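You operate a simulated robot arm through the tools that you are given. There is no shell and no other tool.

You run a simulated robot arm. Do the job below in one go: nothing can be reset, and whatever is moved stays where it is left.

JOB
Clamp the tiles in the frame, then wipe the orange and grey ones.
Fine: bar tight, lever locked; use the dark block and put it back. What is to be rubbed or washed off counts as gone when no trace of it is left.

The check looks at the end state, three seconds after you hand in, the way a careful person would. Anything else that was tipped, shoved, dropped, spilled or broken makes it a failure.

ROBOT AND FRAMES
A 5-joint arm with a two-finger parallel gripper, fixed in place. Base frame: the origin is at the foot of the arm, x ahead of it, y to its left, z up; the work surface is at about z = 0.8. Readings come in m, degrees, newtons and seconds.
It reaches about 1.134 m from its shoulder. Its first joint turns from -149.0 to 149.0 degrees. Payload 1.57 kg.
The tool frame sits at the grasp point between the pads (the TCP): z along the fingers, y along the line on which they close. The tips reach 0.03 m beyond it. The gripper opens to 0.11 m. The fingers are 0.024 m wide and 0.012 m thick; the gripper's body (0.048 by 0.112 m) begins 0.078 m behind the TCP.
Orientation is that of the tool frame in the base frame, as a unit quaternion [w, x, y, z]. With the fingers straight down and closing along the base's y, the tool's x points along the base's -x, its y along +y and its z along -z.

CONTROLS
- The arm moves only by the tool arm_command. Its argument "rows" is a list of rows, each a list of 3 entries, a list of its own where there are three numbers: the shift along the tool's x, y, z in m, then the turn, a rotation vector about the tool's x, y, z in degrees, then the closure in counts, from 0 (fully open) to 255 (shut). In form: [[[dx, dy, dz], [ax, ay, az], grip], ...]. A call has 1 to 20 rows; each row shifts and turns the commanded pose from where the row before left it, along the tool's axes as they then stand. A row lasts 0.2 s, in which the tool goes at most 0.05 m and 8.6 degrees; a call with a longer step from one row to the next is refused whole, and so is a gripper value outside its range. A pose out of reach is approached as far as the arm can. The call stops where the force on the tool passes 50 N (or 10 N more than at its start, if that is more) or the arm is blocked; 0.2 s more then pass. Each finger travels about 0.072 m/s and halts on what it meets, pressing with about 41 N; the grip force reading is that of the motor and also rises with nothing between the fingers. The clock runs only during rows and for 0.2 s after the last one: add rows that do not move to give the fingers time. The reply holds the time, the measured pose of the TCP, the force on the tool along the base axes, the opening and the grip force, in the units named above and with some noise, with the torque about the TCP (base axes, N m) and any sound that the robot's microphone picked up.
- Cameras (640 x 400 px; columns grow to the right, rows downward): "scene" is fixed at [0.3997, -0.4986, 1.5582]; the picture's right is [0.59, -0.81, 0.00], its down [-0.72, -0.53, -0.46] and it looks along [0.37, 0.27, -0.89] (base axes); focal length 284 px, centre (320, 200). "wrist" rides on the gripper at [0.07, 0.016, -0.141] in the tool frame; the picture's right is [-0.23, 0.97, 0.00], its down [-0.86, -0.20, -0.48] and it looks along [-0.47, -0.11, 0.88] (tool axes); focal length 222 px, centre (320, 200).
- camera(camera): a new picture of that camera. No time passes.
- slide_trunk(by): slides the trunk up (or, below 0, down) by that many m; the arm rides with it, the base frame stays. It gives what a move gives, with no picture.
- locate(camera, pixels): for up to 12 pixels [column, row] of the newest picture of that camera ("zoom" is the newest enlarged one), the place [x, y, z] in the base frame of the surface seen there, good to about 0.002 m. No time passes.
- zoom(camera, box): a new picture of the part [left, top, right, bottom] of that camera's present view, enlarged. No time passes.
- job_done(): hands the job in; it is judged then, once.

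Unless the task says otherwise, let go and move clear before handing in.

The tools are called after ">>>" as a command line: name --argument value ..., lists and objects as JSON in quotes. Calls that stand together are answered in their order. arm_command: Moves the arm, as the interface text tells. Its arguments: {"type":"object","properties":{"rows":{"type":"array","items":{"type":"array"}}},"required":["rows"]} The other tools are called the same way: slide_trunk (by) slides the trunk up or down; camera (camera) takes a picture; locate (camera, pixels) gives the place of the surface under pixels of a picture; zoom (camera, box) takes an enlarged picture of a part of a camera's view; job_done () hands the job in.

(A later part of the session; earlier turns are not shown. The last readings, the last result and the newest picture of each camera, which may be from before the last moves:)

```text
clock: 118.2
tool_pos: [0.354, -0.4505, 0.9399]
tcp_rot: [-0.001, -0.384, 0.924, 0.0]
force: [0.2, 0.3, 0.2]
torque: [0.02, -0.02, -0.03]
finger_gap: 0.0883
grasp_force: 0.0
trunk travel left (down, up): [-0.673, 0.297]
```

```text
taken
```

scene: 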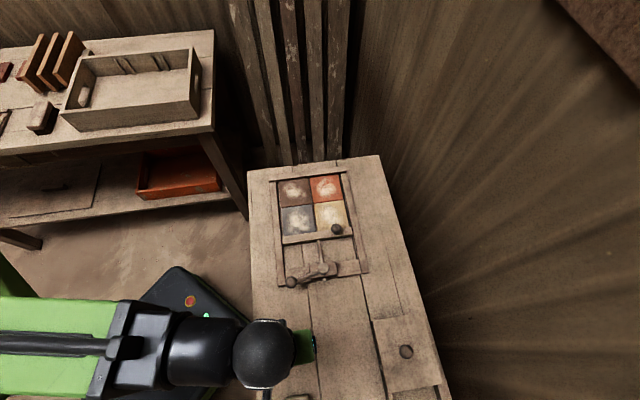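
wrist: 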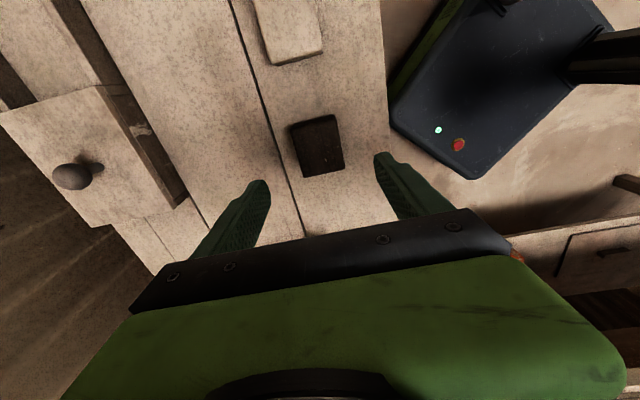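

The block shows at wrist (318,145), close to the tool axis. I'll locate its corners from this closer view to centre precisely.

>>> zoom --camera "wrist" --box '[260, 90, 380, 190]'

>>> locate --camera "wrist" --pixels '[[293, 127], [334, 117], [341, 163], [304, 172], [318, 145], [298, 150], [337, 140], [313, 121], [323, 168], [290, 55], [318, 50]]'

```text
4.00 times, centred on (320, 140) of wrist
```

zoom: 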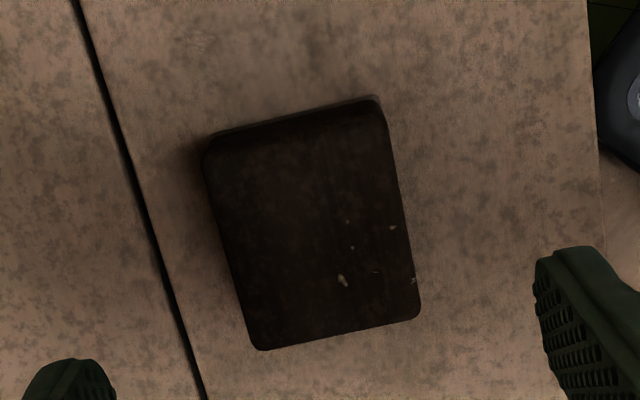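

```text
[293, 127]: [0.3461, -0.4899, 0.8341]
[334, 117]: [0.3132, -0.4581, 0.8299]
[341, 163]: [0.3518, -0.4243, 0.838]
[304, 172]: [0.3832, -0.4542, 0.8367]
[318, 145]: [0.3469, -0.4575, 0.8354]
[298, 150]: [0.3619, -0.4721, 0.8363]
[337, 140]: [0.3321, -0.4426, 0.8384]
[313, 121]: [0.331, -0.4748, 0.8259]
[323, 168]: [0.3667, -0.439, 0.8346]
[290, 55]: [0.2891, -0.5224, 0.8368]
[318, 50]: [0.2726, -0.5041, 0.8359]
```

The block centre works out at s −0.070, t 0.569 and the tool axis is at s −0.068, t 0.569 — good, with the block turned about 1.6°. I'll match that turn and lower so the tips stay 1 cm above the table.

>>> arm_command --rows '[[[0.0015, 0, 0], [0, 0, 1.6], 50], [[0, 0, 0], [0, 0, 0], 50]]'

>>> slide_trunk --by -0.08

>>> camera --camera "wrist"

```text
clock: 118.8
tool_pos: [0.3524, -0.4513, 0.9398]
tcp_rot: [-0.002, -0.371, 0.929, -0.001]
force: [0.1, -0.1, 0.4]
torque: [0.04, -0.01, -0.01]
finger_gap: 0.0882
grasp_force: 0.1
trunk travel left (down, up): [-0.673, 0.297]
```

```text
clock: 119.9
tool_pos: [0.353, -0.4526, 0.8586]
tcp_rot: [-0.001, -0.371, 0.929, 0.0]
force: [-0.5, 0.1, 1.2]
torque: [0.0, 0.03, -0.01]
finger_gap: 0.0882
grasp_force: 0.1
trunk travel left (down, up): [-0.593, 0.377]
```

```text
taken
```

wrist: 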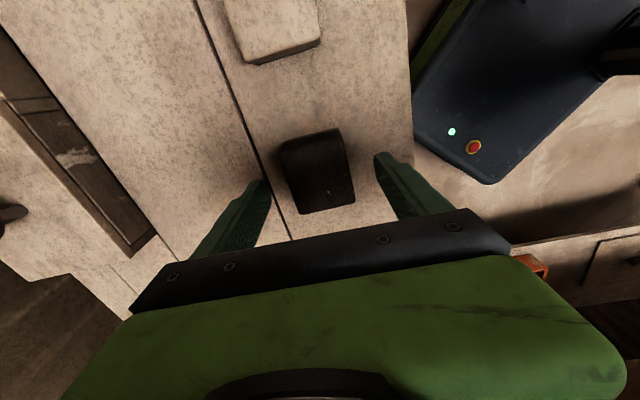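

Aligned with the block between the fingers. Lowering 19 mm more, then gripping.

>>> slide_trunk --by -0.019

>>> arm_command --rows '[[[0, 0, 0], [0, 0, 0], 90], [[0, 0, 0], [0, 0, 0], 120], [[0, 0, 0], [0, 0, 0], 160], [[0, 0, 0], [0, 0, 0], 200], [[0, 0, 0], [0, 0, 0], 255], [[0, 0, 0], [0, 0, 0], 255], [[0, 0, 0], [0, 0, 0], 255]]'

```text
clock: 120.6
tool_pos: [0.3537, -0.4525, 0.8403]
tcp_rot: [-0.001, -0.371, 0.929, -0.001]
force: [0.0, -0.2, -0.5]
torque: [0.03, 0.01, 0.01]
finger_gap: 0.0885
grasp_force: 0.0
trunk travel left (down, up): [-0.574, 0.396]
```

```text
clock: 122.2
tool_pos: [0.3525, -0.4525, 0.8402]
tcp_rot: [0.0, -0.369, 0.929, 0.0]
force: [1.9, -0.4, 0.2]
torque: [-0.03, -0.04, 0.01]
finger_gap: 0.0511
grasp_force: 40.9
trunk travel left (down, up): [-0.574, 0.396]
```

The block is held (0.0511 m gap, 41 N); pick pose is (0.3525, −0.4525, 0.8402). Lifting it by 0.12 m to clear the lever.

>>> slide_trunk --by 0.12

>>> camera --camera "wrist"

>>> zoom --camera "scene" --box '[265, 165, 365, 245]'

>>> locate --camera "zoom" --pixels '[[295, 66], [434, 49], [457, 174], [313, 189], [155, 215], [302, 200], [318, 328], [170, 350], [330, 80], [425, 130], [185, 300], [290, 250]]'

```text
clock: 123.7
tool_pos: [0.3531, -0.4515, 0.9605]
tcp_rot: [-0.001, -0.371, 0.929, 0.0]
force: [-1.3, 0.1, 0.0]
torque: [0.0, -0.05, 0.01]
finger_gap: 0.051
grasp_force: 41.3
trunk travel left (down, up): [-0.694, 0.276]
```

```text
taken
```

wrist: 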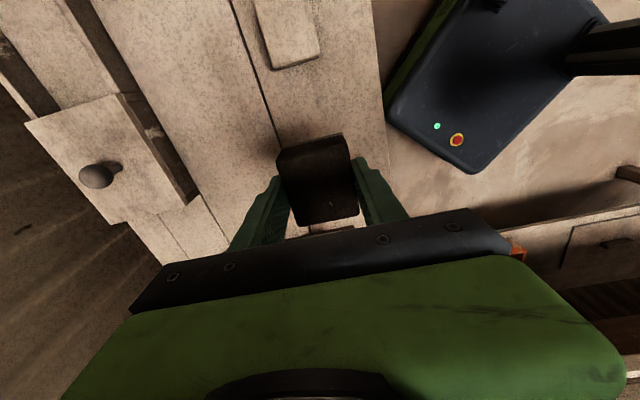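

```text
5.00 times, centred on (315, 205) of scene
```

zoom: 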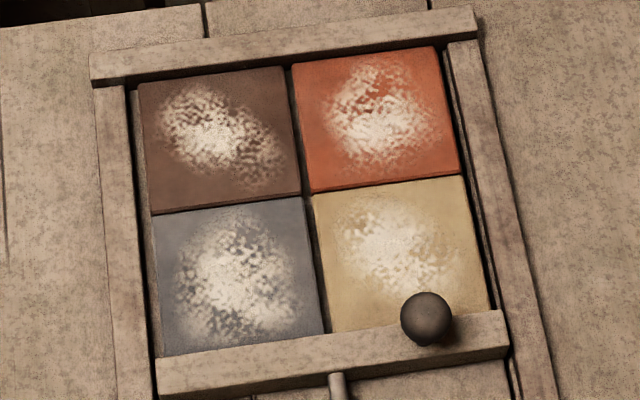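

```text
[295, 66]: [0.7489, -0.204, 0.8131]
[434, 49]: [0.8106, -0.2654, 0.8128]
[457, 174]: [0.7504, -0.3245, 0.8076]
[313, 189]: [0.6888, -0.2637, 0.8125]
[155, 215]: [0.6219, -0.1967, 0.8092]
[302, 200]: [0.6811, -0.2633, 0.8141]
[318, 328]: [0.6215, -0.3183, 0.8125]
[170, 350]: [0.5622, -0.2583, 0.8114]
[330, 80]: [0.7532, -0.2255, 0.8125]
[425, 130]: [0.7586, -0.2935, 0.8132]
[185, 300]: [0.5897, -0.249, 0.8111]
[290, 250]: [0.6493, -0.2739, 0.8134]
```

The bar sits flush against the grey and cream tiles and the tiles haven't shifted (orange centre s 0.3435, t 0.718). I'll carry the block over the orange tile at the present height.

>>> arm_command --rows '[[[0, 0, 0], [0, 0, -1.5], 255], [[-0.0413, -0.0149, 0], [0, 0, 0], 255], [[-0.0413, -0.0149, 0], [0, 0, 0], 255], [[-0.0413, -0.0149, 0], [0, 0, 0], 255], [[-0.0413, -0.0149, 0], [0, 0, 0], 255], [[-0.0413, -0.0149, 0], [0, 0, 0], 255], [[-0.0413, -0.0149, 0], [0, 0, 0], 255], [[-0.0413, -0.0149, 0], [0, 0, 0], 255], [[-0.0413, -0.0149, 0], [0, 0, 0], 255], [[-0.0413, -0.0149, 0], [0, 0, 0], 255], [[-0.0413, -0.0149, 0], [0, 0, 0], 255], [[0, 0, 0], [0, 0, 0], 255], [[0, 0, 0], [0, 0, 0], 255]]'

>>> camera --camera "wrist"

>>> camera --camera "scene"

```text
clock: 126.5
tool_pos: [0.7517, -0.266, 0.9598]
tcp_rot: [-0.001, -0.383, 0.924, 0.0]
force: [0.0, 0.6, -1.3]
torque: [-0.01, 0.01, 0.01]
finger_gap: 0.051
grasp_force: 41.3
trunk travel left (down, up): [-0.694, 0.276]
```

```text
taken
```

wrist: 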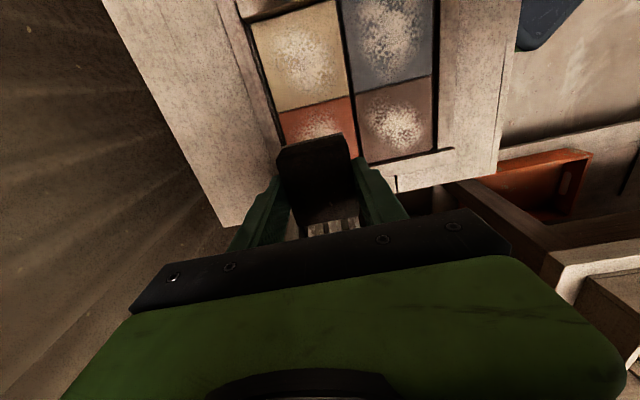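

```text
taken
```

scene: 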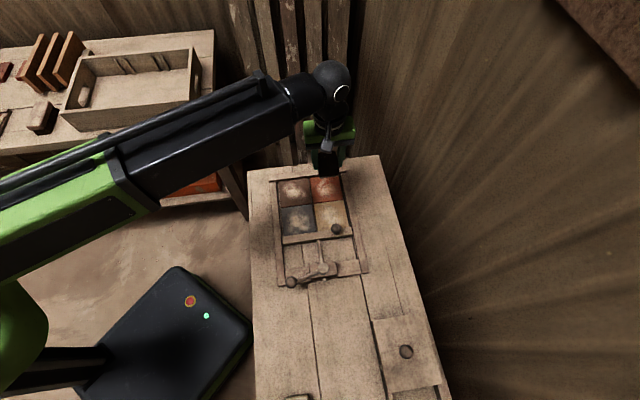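

Over the orange tile centre (s 0.343, t 0.720). Lowering to about 8 mm above the tile, then finer.

>>> slide_trunk --by -0.1

>>> slide_trunk --by -0.005

```text
clock: 127.8
tool_pos: [0.752, -0.2653, 0.8604]
tcp_rot: [-0.001, -0.383, 0.924, 0.0]
force: [0.2, 0.0, 0.1]
torque: [0.0, -0.01, -0.01]
finger_gap: 0.0509
grasp_force: 41.7
trunk travel left (down, up): [-0.594, 0.376]
```

```text
clock: 128.4
tool_pos: [0.7509, -0.2658, 0.8554]
tcp_rot: [-0.001, -0.383, 0.924, -0.001]
force: [0.1, -0.3, -0.5]
torque: [-0.01, -0.01, 0.01]
finger_gap: 0.0511
grasp_force: 41.3
trunk travel left (down, up): [-0.589, 0.381]
```

>>> slide_trunk --by -0.002

>>> slide_trunk --by -0.0015

```text
clock: 128.9
tool_pos: [0.7516, -0.2659, 0.8539]
tcp_rot: [-0.002, -0.382, 0.924, 0.0]
force: [-0.2, 0.0, -0.9]
torque: [0.0, 0.02, 0.02]
finger_gap: 0.0508
grasp_force: 41.5
trunk travel left (down, up): [-0.587, 0.383]
```

```text
clock: 129.4
tool_pos: [0.7523, -0.2652, 0.8523]
tcp_rot: [0.0, -0.383, 0.924, 0.0]
force: [1.6, -1.2, 7.1]
torque: [-0.03, -0.04, -0.02]
finger_gap: 0.0509
grasp_force: 40.8
trunk travel left (down, up): [-0.585, 0.385]
```

Contact with 7 N on the tile. Now I rub a raster over the orange tile, keeping the block inside the tile's edges.

>>> arm_command --rows '[[[0, -0.013, 0], [0, 0, 0], 255], [[-0.011, 0, 0], [0, 0, 0], 255], [[0, 0.013, 0], [0, 0, 0], 255], [[0, 0.013, 0], [0, 0, 0], 255], [[0.011, 0, 0], [0, 0, 0], 255], [[0, -0.013, 0], [0, 0, 0], 255], [[0, -0.013, 0], [0, 0, 0], 255], [[0.01, 0, 0], [0, 0, 0], 255], [[0, 0.013, 0], [0, 0, 0], 255], [[0, 0.013, 0], [0, 0, 0], 255], [[-0.0105, 0, 0], [0, 0, 0], 255], [[-0.0105, 0, 0], [0, 0, 0], 255], [[0, -0.013, 0], [0, 0, 0], 255], [[0, -0.013, 0], [0, 0, 0], 255], [[0.011, 0.013, 0], [0, 0, 0], 255], [[0, 0, 0], [0, 0, 0], 255]]'

>>> camera --camera "wrist"

>>> zoom --camera "scene" --box '[265, 165, 365, 245]'

```text
clock: 132.8
tool_pos: [0.7505, -0.2655, 0.8522]
tcp_rot: [-0.001, -0.383, 0.924, -0.001]
force: [1.2, -0.8, 6.4]
torque: [-0.01, -0.08, 0.0]
finger_gap: 0.0512
grasp_force: 40.5
trunk travel left (down, up): [-0.585, 0.385]
```

```text
taken
```

wrist: 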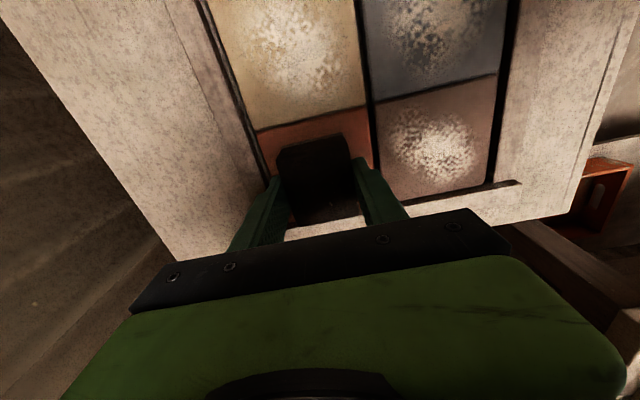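

```text
5.00 times, centred on (315, 205) of scene
```

zoom: 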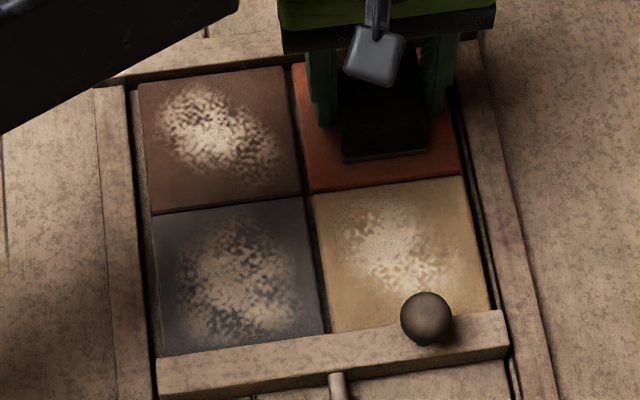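

The visible margin of the orange tile (zoom 320–450, 90–185) looks clean. I'll lift 0.06 m and move over the grey tile so I can inspect the orange one.

>>> slide_trunk --by 0.06

>>> arm_command --rows '[[[0.0303, 0.0322, 0], [0, 0, 0], 255], [[0.0303, 0.0322, 0], [0, 0, 0], 255], [[0.0303, 0.0322, 0], [0, 0, 0], 255], [[0, 0, 0], [0, 0, 0], 255], [[0, 0, 0], [0, 0, 0], 255]]'

>>> zoom --camera "scene" --box '[265, 165, 365, 245]'

>>> camera --camera "wrist"

```text
clock: 133.8
tool_pos: [0.7513, -0.2657, 0.9118]
tcp_rot: [-0.001, -0.383, 0.924, 0.0]
force: [-0.2, -0.6, -0.5]
torque: [0.02, -0.02, -0.01]
finger_gap: 0.0508
grasp_force: 40.9
trunk travel left (down, up): [-0.645, 0.325]
```

```text
clock: 135.0
tool_pos: [0.618, -0.2614, 0.912]
tcp_rot: [-0.001, -0.383, 0.924, 0.0]
force: [0.0, -0.2, 0.3]
torque: [0.0, 0.0, 0.01]
finger_gap: 0.0508
grasp_force: 41.0
trunk travel left (down, up): [-0.645, 0.325]
```

```text
5.00 times, centred on (315, 205) of scene
```

zoom: 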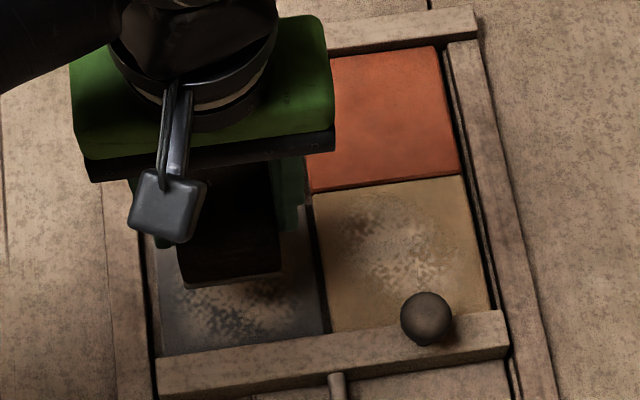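

```text
taken
```

wrist: 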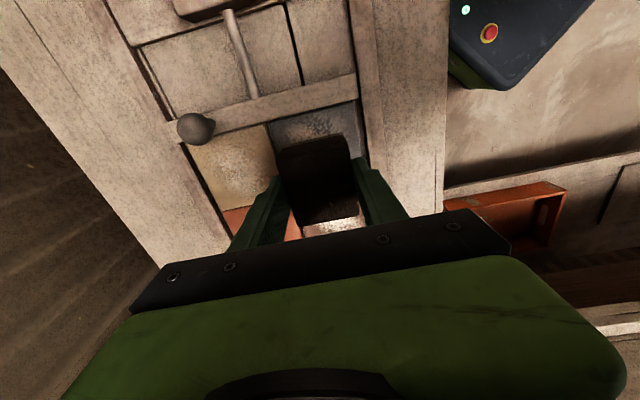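

The visible orange area is clean. The block is now over the grey tile (s 0.252, t 0.622); lowering to it.

>>> slide_trunk --by -0.055

>>> slide_trunk --by -0.003

```text
clock: 135.9
tool_pos: [0.6183, -0.2609, 0.857]
tcp_rot: [-0.001, -0.383, 0.924, 0.0]
force: [-0.3, 0.4, -1.1]
torque: [0.0, 0.01, 0.02]
finger_gap: 0.0508
grasp_force: 40.9
trunk travel left (down, up): [-0.59, 0.38]
```

```text
clock: 136.5
tool_pos: [0.6186, -0.2629, 0.8546]
tcp_rot: [-0.001, -0.383, 0.924, 0.0]
force: [-0.8, -0.2, -1.4]
torque: [0.01, 0.01, 0.0]
finger_gap: 0.051
grasp_force: 41.1
trunk travel left (down, up): [-0.587, 0.383]
```

>>> slide_trunk --by -0.002

```text
clock: 137.0
tool_pos: [0.6186, -0.2617, 0.8513]
tcp_rot: [0.0, -0.382, 0.924, -0.001]
force: [2.6, -1.0, 7.9]
torque: [-0.05, -0.08, -0.01]
finger_gap: 0.0511
grasp_force: 41.1
trunk travel left (down, up): [-0.585, 0.385]
```

Contact at 8 N. Rubbing the raster over the grey tile, staying clear of the bar and neighbours.

>>> arm_command --rows '[[[0, -0.015, 0], [0, 0, 0], 255], [[-0.011, 0, 0], [0, 0, 0], 255], [[0, 0.015, 0], [0, 0, 0], 255], [[0, 0.015, 0], [0, 0, 0], 255], [[0.011, 0, 0], [0, 0, 0], 255], [[0, -0.015, 0], [0, 0, 0], 255], [[0, -0.015, 0], [0, 0, 0], 255], [[0.011, 0, 0], [0, 0, 0], 255], [[0, 0.015, 0], [0, 0, 0], 255], [[0, 0.015, 0], [0, 0, 0], 255], [[-0.011, 0, 0], [0, 0, 0], 255], [[-0.011, 0, 0], [0, 0, 0], 255], [[0, -0.015, 0], [0, 0, 0], 255], [[0, -0.015, 0], [0, 0, 0], 255], [[0.011, 0.015, 0], [0, 0, 0], 255], [[0, 0, 0], [0, 0, 0], 255]]'

>>> slide_trunk --by 0.1

>>> camera --camera "wrist"

>>> zoom --camera "scene" --box '[265, 165, 365, 245]'

```text
clock: 140.4
tool_pos: [0.6164, -0.2619, 0.8517]
tcp_rot: [-0.001, -0.383, 0.924, 0.0]
force: [0.8, -1.2, 6.1]
torque: [-0.03, -0.04, -0.01]
finger_gap: 0.0509
grasp_force: 41.1
trunk travel left (down, up): [-0.585, 0.385]
```

```text
clock: 141.7
tool_pos: [0.6167, -0.2614, 0.9513]
tcp_rot: [0.0, -0.382, 0.924, 0.0]
force: [0.6, 0.1, -1.1]
torque: [-0.02, -0.03, 0.01]
finger_gap: 0.0511
grasp_force: 40.5
trunk travel left (down, up): [-0.685, 0.285]
```

```text
taken
```

wrist: 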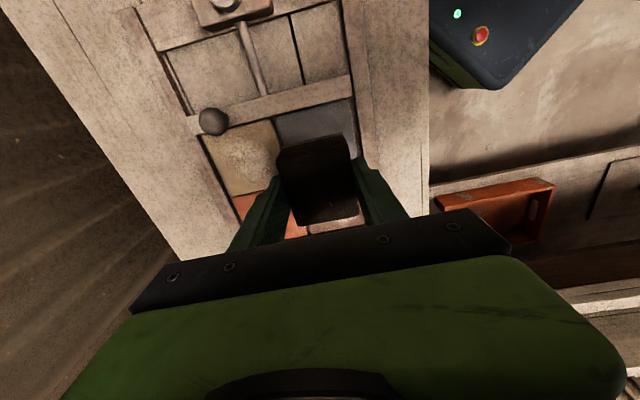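

```text
5.00 times, centred on (315, 205) of scene
```

zoom: 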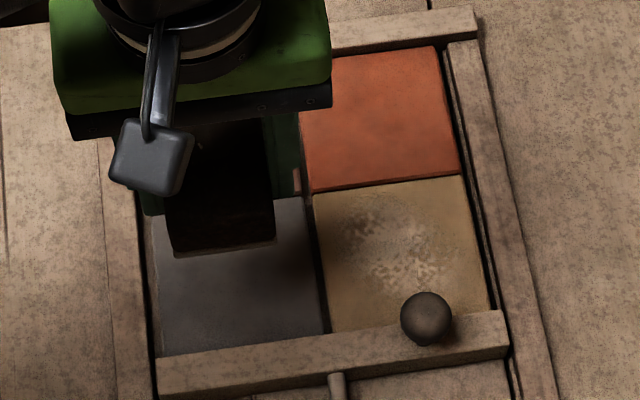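

Both tiles look clean where visible. I'll carry the block back above its original spot and then inspect the tiles unobstructed before setting it down.

>>> arm_command --rows '[[[0.04024, 0.00646, 0], [0, 0, 0], 255], [[0.04024, 0.00646, 0], [0, 0, 0], 255], [[0.04024, 0.00646, 0], [0, 0, 0], 255], [[0.04024, 0.00646, 0], [0, 0, 0], 255], [[0.04024, 0.00646, 0], [0, 0, 0], 255], [[0.04024, 0.00646, 0], [0, 0, 0], 255], [[0.04024, 0.00646, 0], [0, 0, 0], 255], [[0.04024, 0.00646, 0], [0, 0, 0], 255], [[0, 0, 0], [0, 0, 1.6], 255], [[0, 0, 0], [0, 0, 0], 255], [[0, 0, 0], [0, 0, 0], 255]]'

>>> zoom --camera "scene" --box '[265, 165, 365, 245]'

>>> zoom --camera "scene" --box '[280, 170, 350, 215]'

>>> zoom --camera "scene" --box '[270, 195, 350, 245]'

```text
clock: 144.1
tool_pos: [0.3532, -0.4523, 0.9513]
tcp_rot: [-0.001, -0.37, 0.929, -0.001]
force: [0.5, -0.2, -1.0]
torque: [-0.02, -0.02, 0.01]
finger_gap: 0.051
grasp_force: 40.4
trunk travel left (down, up): [-0.685, 0.285]
```

```text
5.00 times, centred on (315, 205) of scene
```

zoom: 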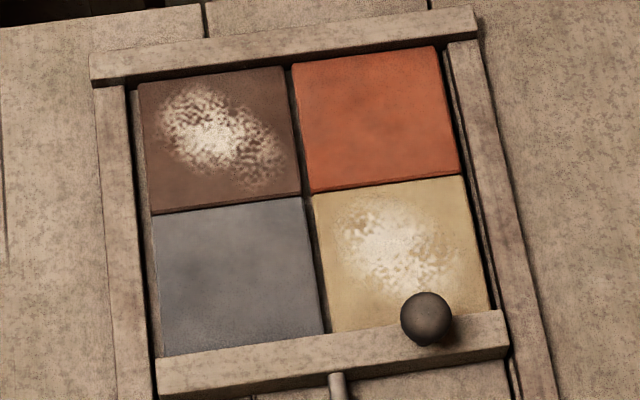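

```text
8.89 times, centred on (315, 192) of scene
```

zoom: 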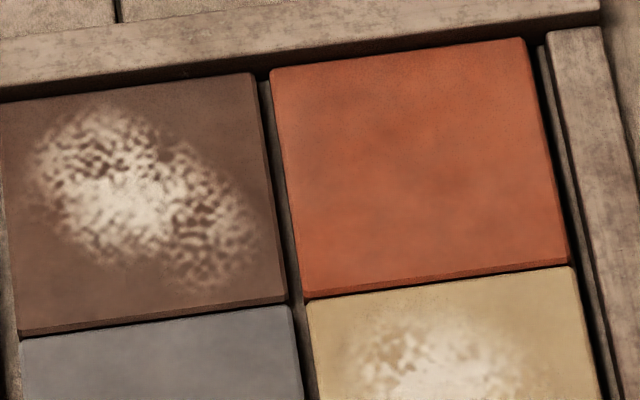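

```text
8.00 times, centred on (310, 220) of scene
```

zoom: 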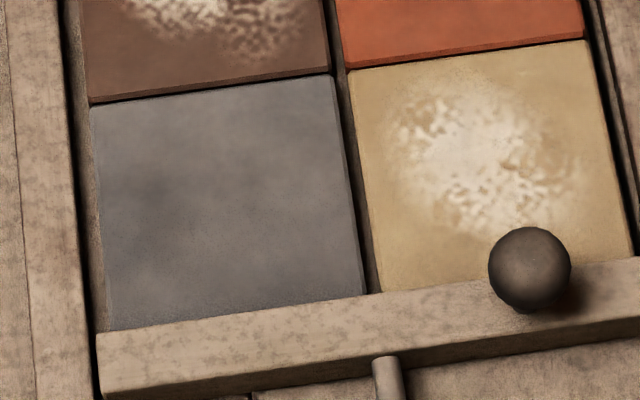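

Both orange and grey are clean, with brown and cream untouched. The tool is back over the pick spot (0.353, −0.452); lowering the block.

>>> slide_trunk --by -0.105

>>> slide_trunk --by -0.004

>>> slide_trunk --by -0.0015

```text
clock: 145.5
tool_pos: [0.3532, -0.4506, 0.8475]
tcp_rot: [-0.001, -0.369, 0.929, -0.001]
force: [0.6, 0.2, -0.7]
torque: [-0.01, -0.01, -0.01]
finger_gap: 0.0509
grasp_force: 40.9
trunk travel left (down, up): [-0.58, 0.39]
```

```text
clock: 146.0
tool_pos: [0.3532, -0.4514, 0.843]
tcp_rot: [-0.001, -0.37, 0.929, 0.0]
force: [0.0, -0.6, -1.1]
torque: [-0.04, -0.01, -0.01]
finger_gap: 0.0508
grasp_force: 41.1
trunk travel left (down, up): [-0.576, 0.394]
```

```text
clock: 146.5
tool_pos: [0.3523, -0.4511, 0.8411]
tcp_rot: [-0.001, -0.369, 0.929, 0.0]
force: [0.5, 0.1, -1.0]
torque: [-0.01, -0.03, 0.0]
finger_gap: 0.0509
grasp_force: 41.0
trunk travel left (down, up): [-0.575, 0.395]
```

>>> slide_trunk --by -0.001

```text
clock: 147.0
tool_pos: [0.3513, -0.4511, 0.8404]
tcp_rot: [-0.001, -0.37, 0.929, 0.001]
force: [0.0, -0.5, -0.3]
torque: [0.01, 0.01, -0.02]
finger_gap: 0.0511
grasp_force: 41.0
trunk travel left (down, up): [-0.574, 0.396]
```

The block's weight is off the gripper (force about 0), so it is down. Opening the fingers and rising.

>>> arm_command --rows '[[[0, 0, 0], [0, 0, 0], 128], [[0, 0, 0], [0, 0, 0], 110], [[0, 0, 0], [0, 0, 0], 90], [[0, 0, 0], [0, 0, 0], 60], [[0, 0, 0], [0, 0, 0], 50], [[0, 0, 0], [0, 0, 0], 50]]'

>>> slide_trunk --by 0.1

>>> camera --camera "wrist"

```text
clock: 148.4
tool_pos: [0.3535, -0.4507, 0.8394]
tcp_rot: [0.0, -0.37, 0.929, 0.0]
force: [0.1, -0.6, 0.3]
torque: [-0.03, 0.0, 0.02]
finger_gap: 0.0886
grasp_force: 0.0
trunk travel left (down, up): [-0.574, 0.396]
```

```text
clock: 149.8
tool_pos: [0.3525, -0.4504, 0.9408]
tcp_rot: [-0.001, -0.37, 0.929, 0.0]
force: [0.6, -0.9, -0.6]
torque: [0.01, 0.02, 0.03]
finger_gap: 0.0886
grasp_force: 0.1
trunk travel left (down, up): [-0.674, 0.296]
```

```text
taken
```

wrist: 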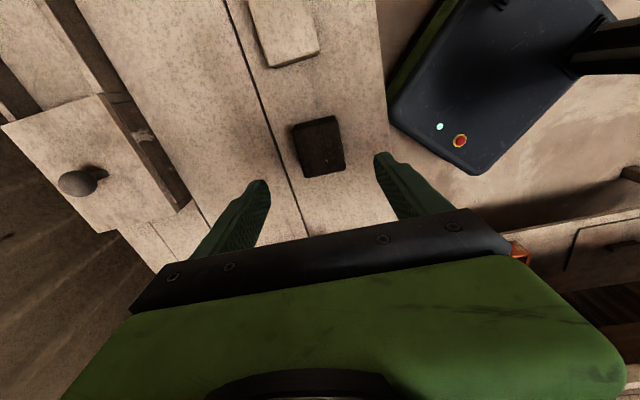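

The dark block is back in its place (wrist (320,145), same as before). Now I'll go over the bar–tile joint to inspect the clamp and the grey tile's edge from above.

>>> arm_command --rows '[[[-0.037, -0.0189, 0], [0, 0, 0], 50], [[-0.037, -0.0189, 0], [0, 0, 0], 80], [[-0.037, -0.0189, 0], [0, 0, 0], 100], [[-0.037, -0.0189, 0], [0, 0, 0], 120], [[-0.037, -0.0189, 0], [0, 0, 0], 120], [[-0.037, -0.0189, 0], [0, 0, 0], 120], [[-0.037, -0.0189, 0], [0, 0, 0], 120], [[0, 0, 0], [0, 0, 8.04], 120], [[0, 0, 0], [0, 0, 8.04], 120], [[0, 0, 0], [0, 0, 8.04], 120], [[0, 0, 0], [0, 0, 8.04], 120], [[0, 0, 0], [0, 0, 8.04], 120], [[0, 0, 0], [0, 0, 8.04], 120], [[0, 0, 0], [0, 0, 8.04], 120], [[0, 0, 0], [0, 0, 8.04], 120], [[0, 0, 0], [0, 0, 8.04], 120], [[0, 0, 0], [0, 0, 8.04], 120], [[0, 0, 0], [0, 0, 8.04], 120], [[0, 0, 0], [0, 0, 0], 120]]'

>>> camera --camera "wrist"

>>> camera --camera "scene"

```text
clock: 153.8
tool_pos: [0.6333, -0.3684, 0.9414]
tcp_rot: [0.0, 0.383, 0.924, 0.0]
force: [0.3, 0.1, 0.6]
torque: [-0.01, 0.03, -0.02]
finger_gap: 0.0581
grasp_force: 0.0
trunk travel left (down, up): [-0.674, 0.296]
```

```text
taken
```

wrist: 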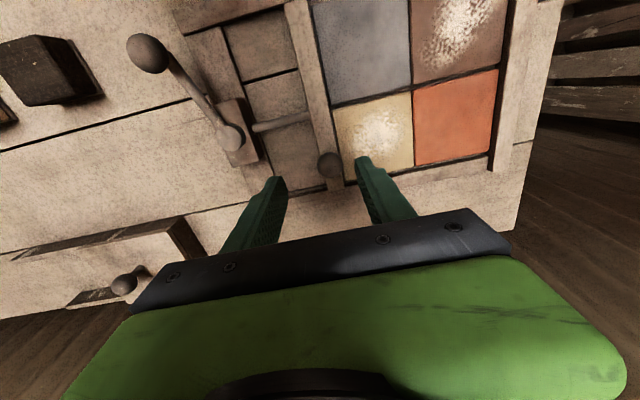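

```text
taken
```

scene: 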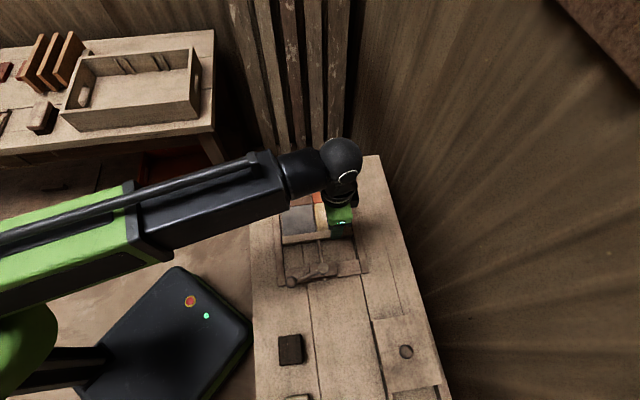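

>>> zoom --camera "wrist" --box '[270, 0, 430, 180]'

>>> zoom --camera "scene" --box '[265, 325, 345, 375]'

>>> locate --camera "zoom" --pixels '[[118, 106], [276, 82], [300, 296], [136, 324], [208, 203]]'

>>> zoom --camera "scene" --box '[270, 220, 370, 300]'

```text
2.22 times, centred on (350, 90) of wrist
```

zoom: 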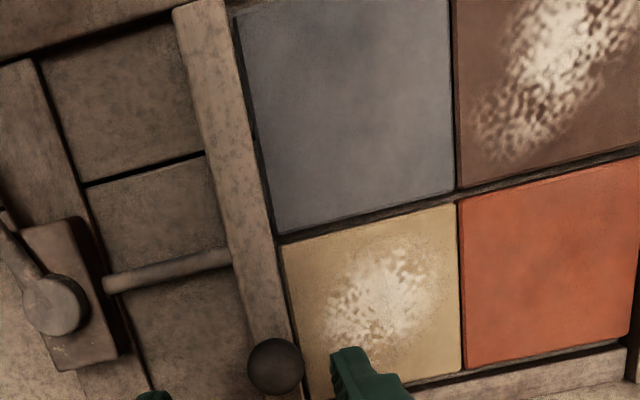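

```text
8.00 times, centred on (305, 350) of scene
```

zoom: 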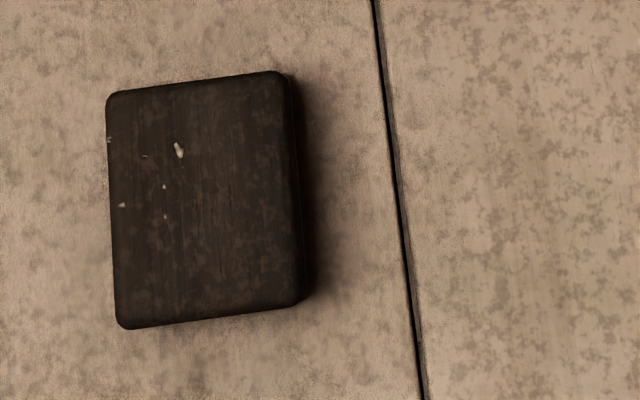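

```text
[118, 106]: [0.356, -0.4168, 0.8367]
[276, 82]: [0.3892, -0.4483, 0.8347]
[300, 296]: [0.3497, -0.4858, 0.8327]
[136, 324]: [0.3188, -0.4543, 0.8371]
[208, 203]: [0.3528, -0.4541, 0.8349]
```

```text
5.00 times, centred on (320, 260) of scene
```

zoom: 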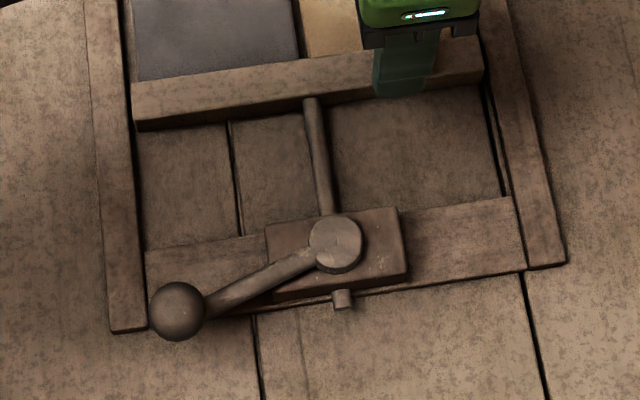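

The block is back within a couple of millimetres. The joint between bar and tiles shows a thin dark line at wrist zoom (265,180); I'll magnify it.

>>> zoom --camera "wrist" --box '[300, 50, 364, 130]'

>>> locate --camera "zoom" --pixels '[[300, 150], [310, 150], [320, 150], [330, 150], [340, 150], [350, 150], [290, 150], [280, 150]]'

```text
5.00 times, centred on (332, 90) of wrist
```

zoom: 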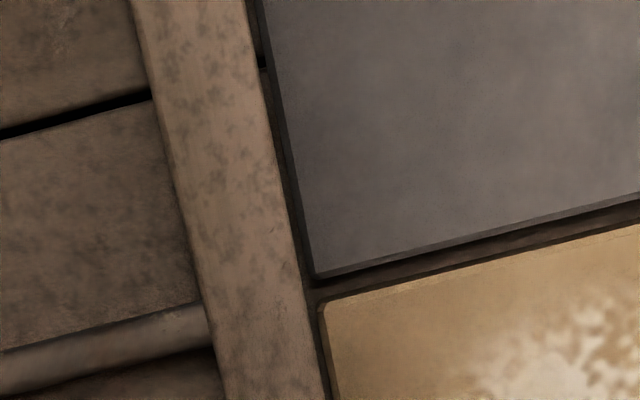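

```text
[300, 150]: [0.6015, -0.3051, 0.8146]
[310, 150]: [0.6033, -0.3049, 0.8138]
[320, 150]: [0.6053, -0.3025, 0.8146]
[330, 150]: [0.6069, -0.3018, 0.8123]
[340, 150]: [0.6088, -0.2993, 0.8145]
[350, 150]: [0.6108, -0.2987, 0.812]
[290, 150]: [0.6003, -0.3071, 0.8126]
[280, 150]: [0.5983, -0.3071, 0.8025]
```

Here the bar's edge and the grey tile's edge are about 2–3 mm apart (zoom (277,150) vs (291,150), floor seen at (280,150)), so the bar may not actually be pressing the tiles. I'll take a closer look from lower down.

>>> arm_command --rows '[[[0.02, 0.003, 0], [0, 0, 0], 120], [[0.02, 0.003, 0], [0, 0, 0], 120], [[0, 0, 0], [0, 0, 0], 120], [[0, 0, 0], [0, 0, 0], 120]]'

>>> slide_trunk --by -0.06

>>> camera --camera "wrist"

>>> zoom --camera "wrist" --box '[300, 0, 380, 160]'

```text
clock: 154.8
tool_pos: [0.6079, -0.3359, 0.9402]
tcp_rot: [0.0, 0.383, 0.924, 0.0]
force: [0.8, 0.3, 0.7]
torque: [0.0, 0.0, -0.04]
finger_gap: 0.0582
grasp_force: 0.1
trunk travel left (down, up): [-0.674, 0.296]
```

```text
clock: 155.8
tool_pos: [0.6079, -0.3347, 0.8811]
tcp_rot: [0.0, 0.384, 0.923, -0.001]
force: [1.0, 0.1, -0.7]
torque: [0.01, -0.02, 0.04]
finger_gap: 0.058
grasp_force: 0.1
trunk travel left (down, up): [-0.614, 0.356]
```

```text
taken
```

wrist: 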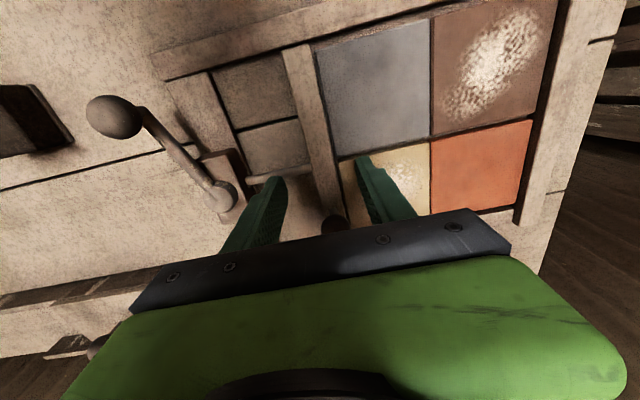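

```text
2.50 times, centred on (340, 80) of wrist
```

zoom: 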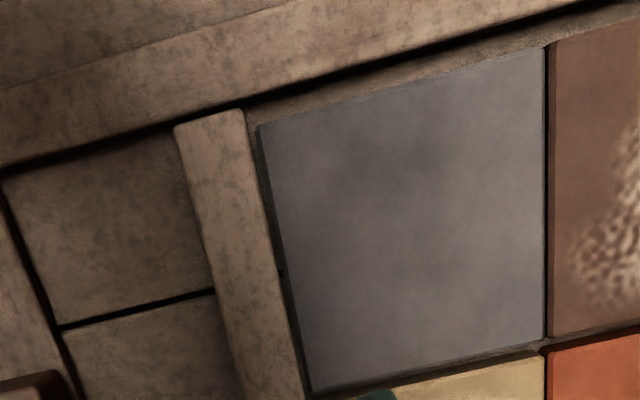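

>>> zoom --camera "wrist" --box '[295, 35, 345, 75]'

>>> locate --camera "zoom" --pixels '[[150, 200], [180, 200], [200, 200], [220, 200], [240, 200], [260, 200], [280, 200], [300, 200], [320, 200], [340, 200], [380, 200]]'

>>> zoom --camera "wrist" --box '[405, 60, 455, 160]'

>>> zoom --camera "wrist" --box '[510, 110, 570, 230]'

```text
10.00 times, centred on (320, 55) of wrist
```

zoom: 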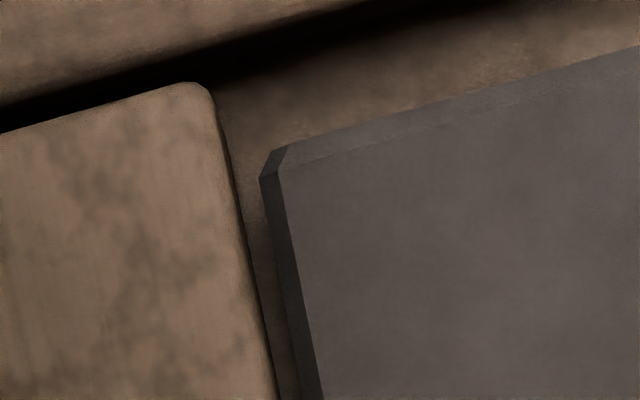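

```text
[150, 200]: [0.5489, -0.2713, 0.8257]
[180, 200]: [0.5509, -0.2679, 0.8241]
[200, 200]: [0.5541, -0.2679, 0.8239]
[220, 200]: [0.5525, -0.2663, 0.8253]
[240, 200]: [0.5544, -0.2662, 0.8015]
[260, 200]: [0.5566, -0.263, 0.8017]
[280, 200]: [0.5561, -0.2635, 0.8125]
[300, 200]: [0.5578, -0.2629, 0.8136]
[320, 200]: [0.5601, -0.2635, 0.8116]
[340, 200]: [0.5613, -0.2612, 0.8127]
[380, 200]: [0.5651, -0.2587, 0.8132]
```

```text
4.00 times, centred on (430, 110) of wrist
```

zoom: 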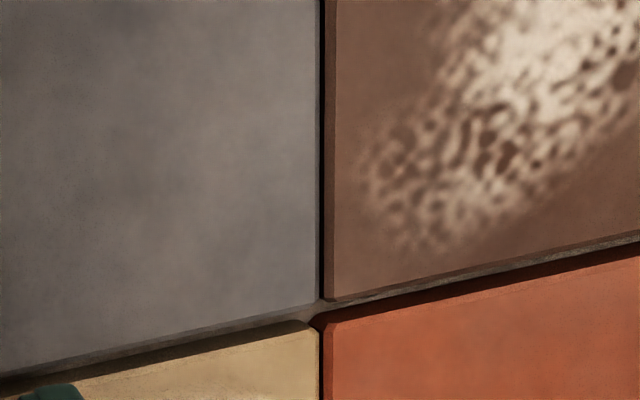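

```text
3.33 times, centred on (540, 170) of wrist
```

zoom: 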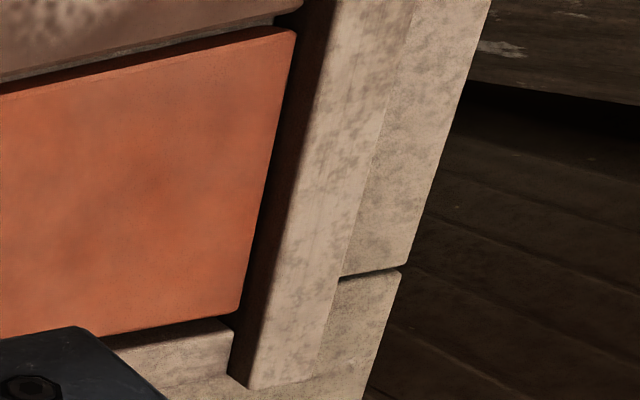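

Seen from straight above, there is a real gap of about 2–3 mm between the bar and the grey tile (floor visible at (240,200), z 0.80). I need to see what the bar is touching at its other end, so I'll shift the camera over the cream tile's side.

>>> slide_trunk --by 0.06

>>> arm_command --rows '[[[-0.036, -0.0007, 0], [0, 0, 0], 120], [[-0.036, -0.0007, 0], [0, 0, 0], 120], [[-0.036, -0.0007, 0], [0, 0, 0], 120], [[-0.036, -0.0007, 0], [0, 0, 0], 120], [[0, 0, 0], [0, 0, 0], 120], [[0, 0, 0], [0, 0, 0], 120]]'

>>> camera --camera "wrist"

>>> zoom --camera "wrist" --box '[290, 0, 370, 160]'

```text
clock: 156.8
tool_pos: [0.6074, -0.3358, 0.9404]
tcp_rot: [-0.001, 0.384, 0.923, -0.001]
force: [-0.5, -0.3, 0.1]
torque: [-0.01, -0.01, 0.0]
finger_gap: 0.0583
grasp_force: 0.0
trunk travel left (down, up): [-0.674, 0.296]
```

```text
clock: 158.2
tool_pos: [0.7087, -0.4407, 0.9402]
tcp_rot: [-0.001, 0.383, 0.924, -0.001]
force: [0.4, -0.5, -0.3]
torque: [-0.04, 0.02, -0.01]
finger_gap: 0.058
grasp_force: 0.1
trunk travel left (down, up): [-0.674, 0.296]
```

```text
taken
```

wrist: 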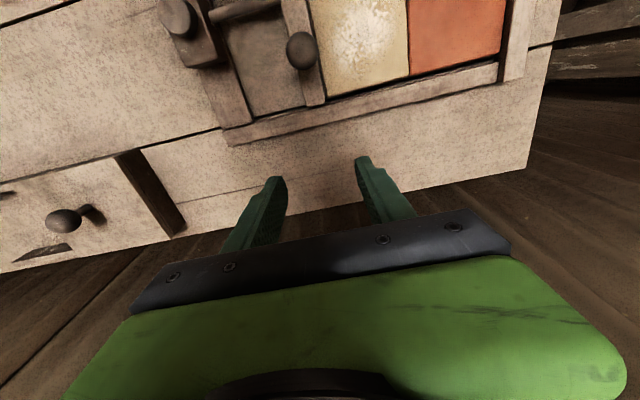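

```text
2.50 times, centred on (330, 80) of wrist
```

zoom: 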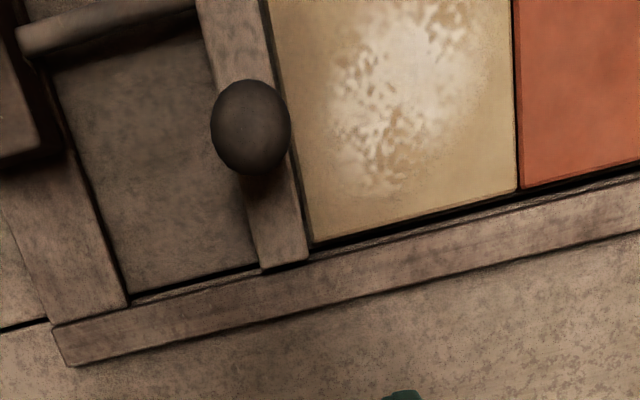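

>>> zoom --camera "wrist" --box '[295, 60, 345, 110]'

>>> locate --camera "zoom" --pixels '[[200, 100], [240, 200], [260, 200], [270, 200], [280, 200], [290, 200], [300, 200], [310, 200], [320, 200], [340, 200], [380, 200]]'

>>> zoom --camera "wrist" --box '[285, 0, 335, 40]'

```text
8.00 times, centred on (320, 85) of wrist
```

zoom: 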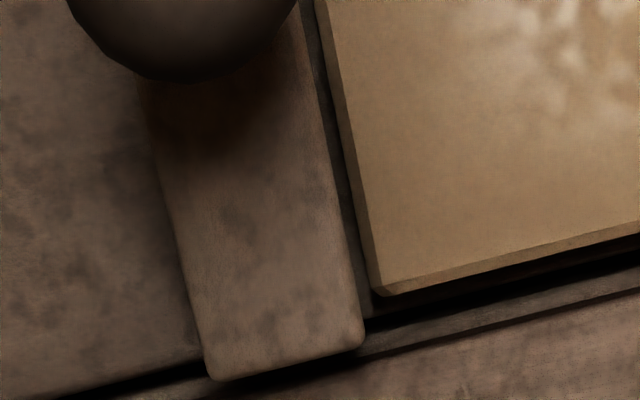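

```text
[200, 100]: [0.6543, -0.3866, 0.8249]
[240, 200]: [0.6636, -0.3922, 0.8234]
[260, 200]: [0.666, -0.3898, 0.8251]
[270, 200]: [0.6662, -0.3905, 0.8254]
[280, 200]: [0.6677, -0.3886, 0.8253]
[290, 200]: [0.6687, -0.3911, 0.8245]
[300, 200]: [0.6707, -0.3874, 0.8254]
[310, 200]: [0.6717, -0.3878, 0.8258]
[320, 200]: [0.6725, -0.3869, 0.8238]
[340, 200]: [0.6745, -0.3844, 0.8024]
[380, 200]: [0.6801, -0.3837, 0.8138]
```

```text
10.00 times, centred on (310, 20) of wrist
```

zoom: 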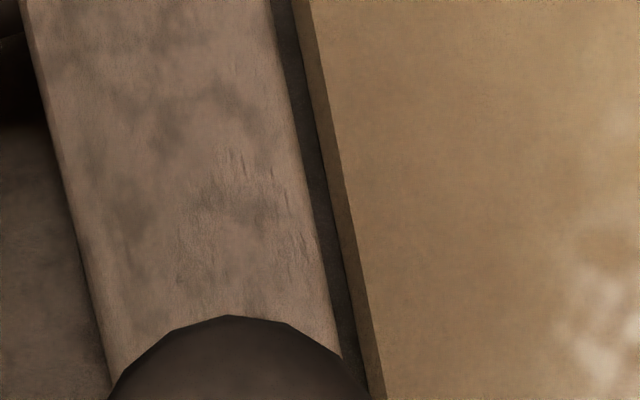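

There is a uniform ~2 mm gap along the whole bar, the same width as the gap between the two tile rows. I'll grip the knob again and check that gap while pressing, to see whether the bar has crept back or this is simply its end of travel.

>>> arm_command --rows '[[[0.0311, 0.003, 0], [0, 0, 0], 120], [[0.0311, 0.003, 0], [0, 0, 0], 120], [[0.0311, 0.003, 0], [0, 0, 0], 120], [[0, 0, 0], [0, 0, 0], 120], [[0, 0, 0], [0, 0, 0], 120]]'

>>> camera --camera "wrist"

```text
clock: 159.4
tool_pos: [0.6493, -0.3674, 0.9395]
tcp_rot: [-0.001, 0.384, 0.923, -0.001]
force: [0.1, -0.7, 0.5]
torque: [0.02, 0.02, 0.01]
finger_gap: 0.0581
grasp_force: 0.0
trunk travel left (down, up): [-0.674, 0.296]
```

```text
taken
```

wrist: 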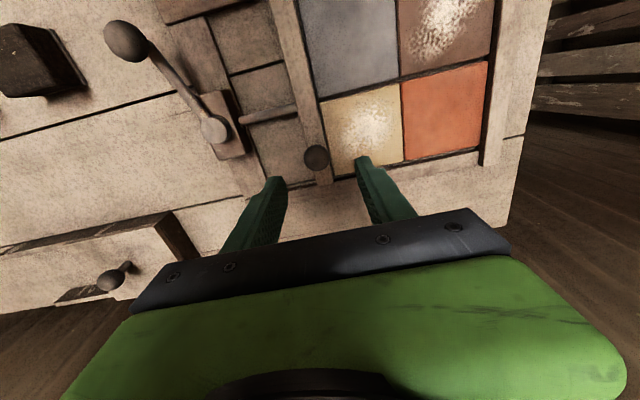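

>>> slide_trunk --by -0.075

>>> zoom --camera "wrist" --box '[285, 60, 345, 100]'

>>> arm_command --rows '[[[0, 0, 0], [0, 0, 0], 180], [[0, 0, 0], [0, 0, 0], 255], [[0, 0, 0], [0, 0, 0], 255], [[0, 0, 0], [0, 0, 0], 255]]'

>>> zoom --camera "wrist" --box '[285, 60, 345, 100]'

```text
clock: 160.5
tool_pos: [0.6486, -0.3674, 0.8654]
tcp_rot: [0.0, 0.384, 0.924, -0.001]
force: [0.1, 0.7, 0.2]
torque: [0.03, -0.01, 0.03]
finger_gap: 0.0581
grasp_force: 0.0
trunk travel left (down, up): [-0.599, 0.371]
```

```text
10.00 times, centred on (315, 80) of wrist
```

zoom: 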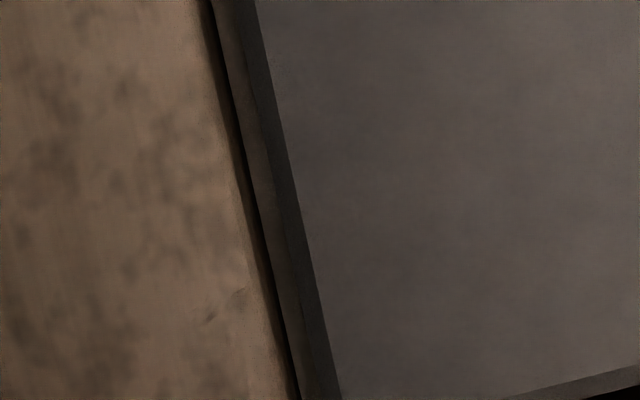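

```text
clock: 161.5
tool_pos: [0.6489, -0.3697, 0.8656]
tcp_rot: [-0.002, 0.385, 0.923, -0.001]
force: [-22.8, -15.4, -10.1]
torque: [-0.1, 0.13, -0.13]
finger_gap: 0.0271
grasp_force: 37.5
trunk travel left (down, up): [-0.599, 0.371]
```

```text
10.00 times, centred on (315, 80) of wrist
```

zoom: 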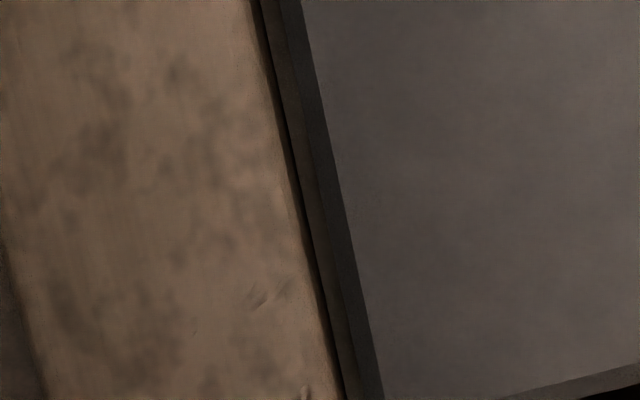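

While pressing with 27 N the joint looks the same (bar edge to tile about 48 px versus 53 px unpressed), so the bar is at its end of travel and hasn't crept. I'll release and look at the far rail side to see whether the tile rows are packed against it.

>>> arm_command --rows '[[[0, 0, 0], [0, 0, 0], 200], [[0, 0, 0], [0, 0, 0], 140], [[0, 0, 0], [0, 0, 0], 120], [[0, 0, 0], [0, 0, 0], 120]]'

>>> slide_trunk --by 0.075

>>> arm_command --rows '[[[-0.0125, 0.044, 0], [0, 0, 0], 120], [[-0.0125, 0.044, 0], [0, 0, 0], 120], [[-0.0125, 0.044, 0], [0, 0, 0], 120], [[-0.0125, 0.044, 0], [0, 0, 0], 120], [[0, 0, 0], [0, 0, 0], 120], [[0, 0, 0], [0, 0, 0], 120]]'

>>> camera --camera "wrist"

>>> zoom --camera "wrist" --box '[280, 20, 360, 140]'

```text
clock: 162.5
tool_pos: [0.6504, -0.3675, 0.8654]
tcp_rot: [0.0, 0.383, 0.924, -0.001]
force: [0.2, 0.2, -0.5]
torque: [0.03, -0.01, 0.01]
finger_gap: 0.0583
grasp_force: 0.0
trunk travel left (down, up): [-0.599, 0.371]
```

```text
clock: 163.6
tool_pos: [0.6489, -0.3685, 0.9396]
tcp_rot: [0.0, 0.384, 0.923, -0.001]
force: [0.5, 0.5, -1.2]
torque: [-0.01, -0.03, -0.01]
finger_gap: 0.0582
grasp_force: 0.2
trunk travel left (down, up): [-0.674, 0.296]
```

```text
clock: 165.0
tool_pos: [0.8111, -0.2802, 0.9393]
tcp_rot: [0.0, 0.384, 0.923, -0.002]
force: [0.1, 0.5, -0.3]
torque: [0.0, -0.01, 0.02]
finger_gap: 0.0582
grasp_force: 0.1
trunk travel left (down, up): [-0.674, 0.296]
```

```text
taken
```

wrist: 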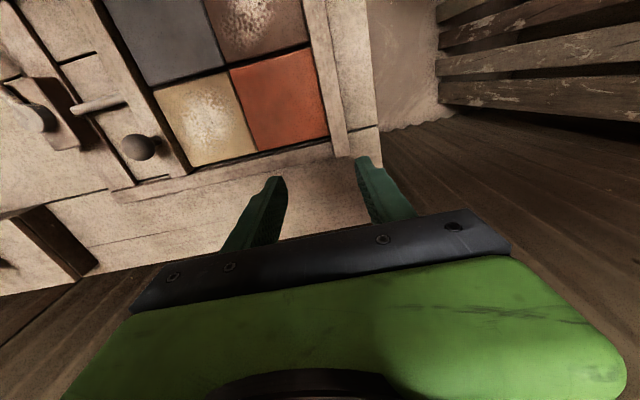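

```text
3.33 times, centred on (320, 80) of wrist
```

zoom: 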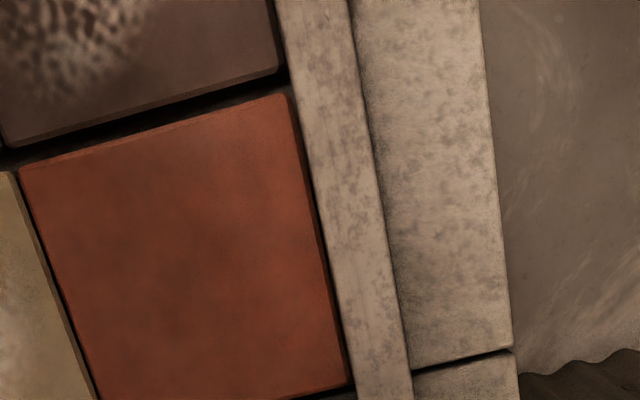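

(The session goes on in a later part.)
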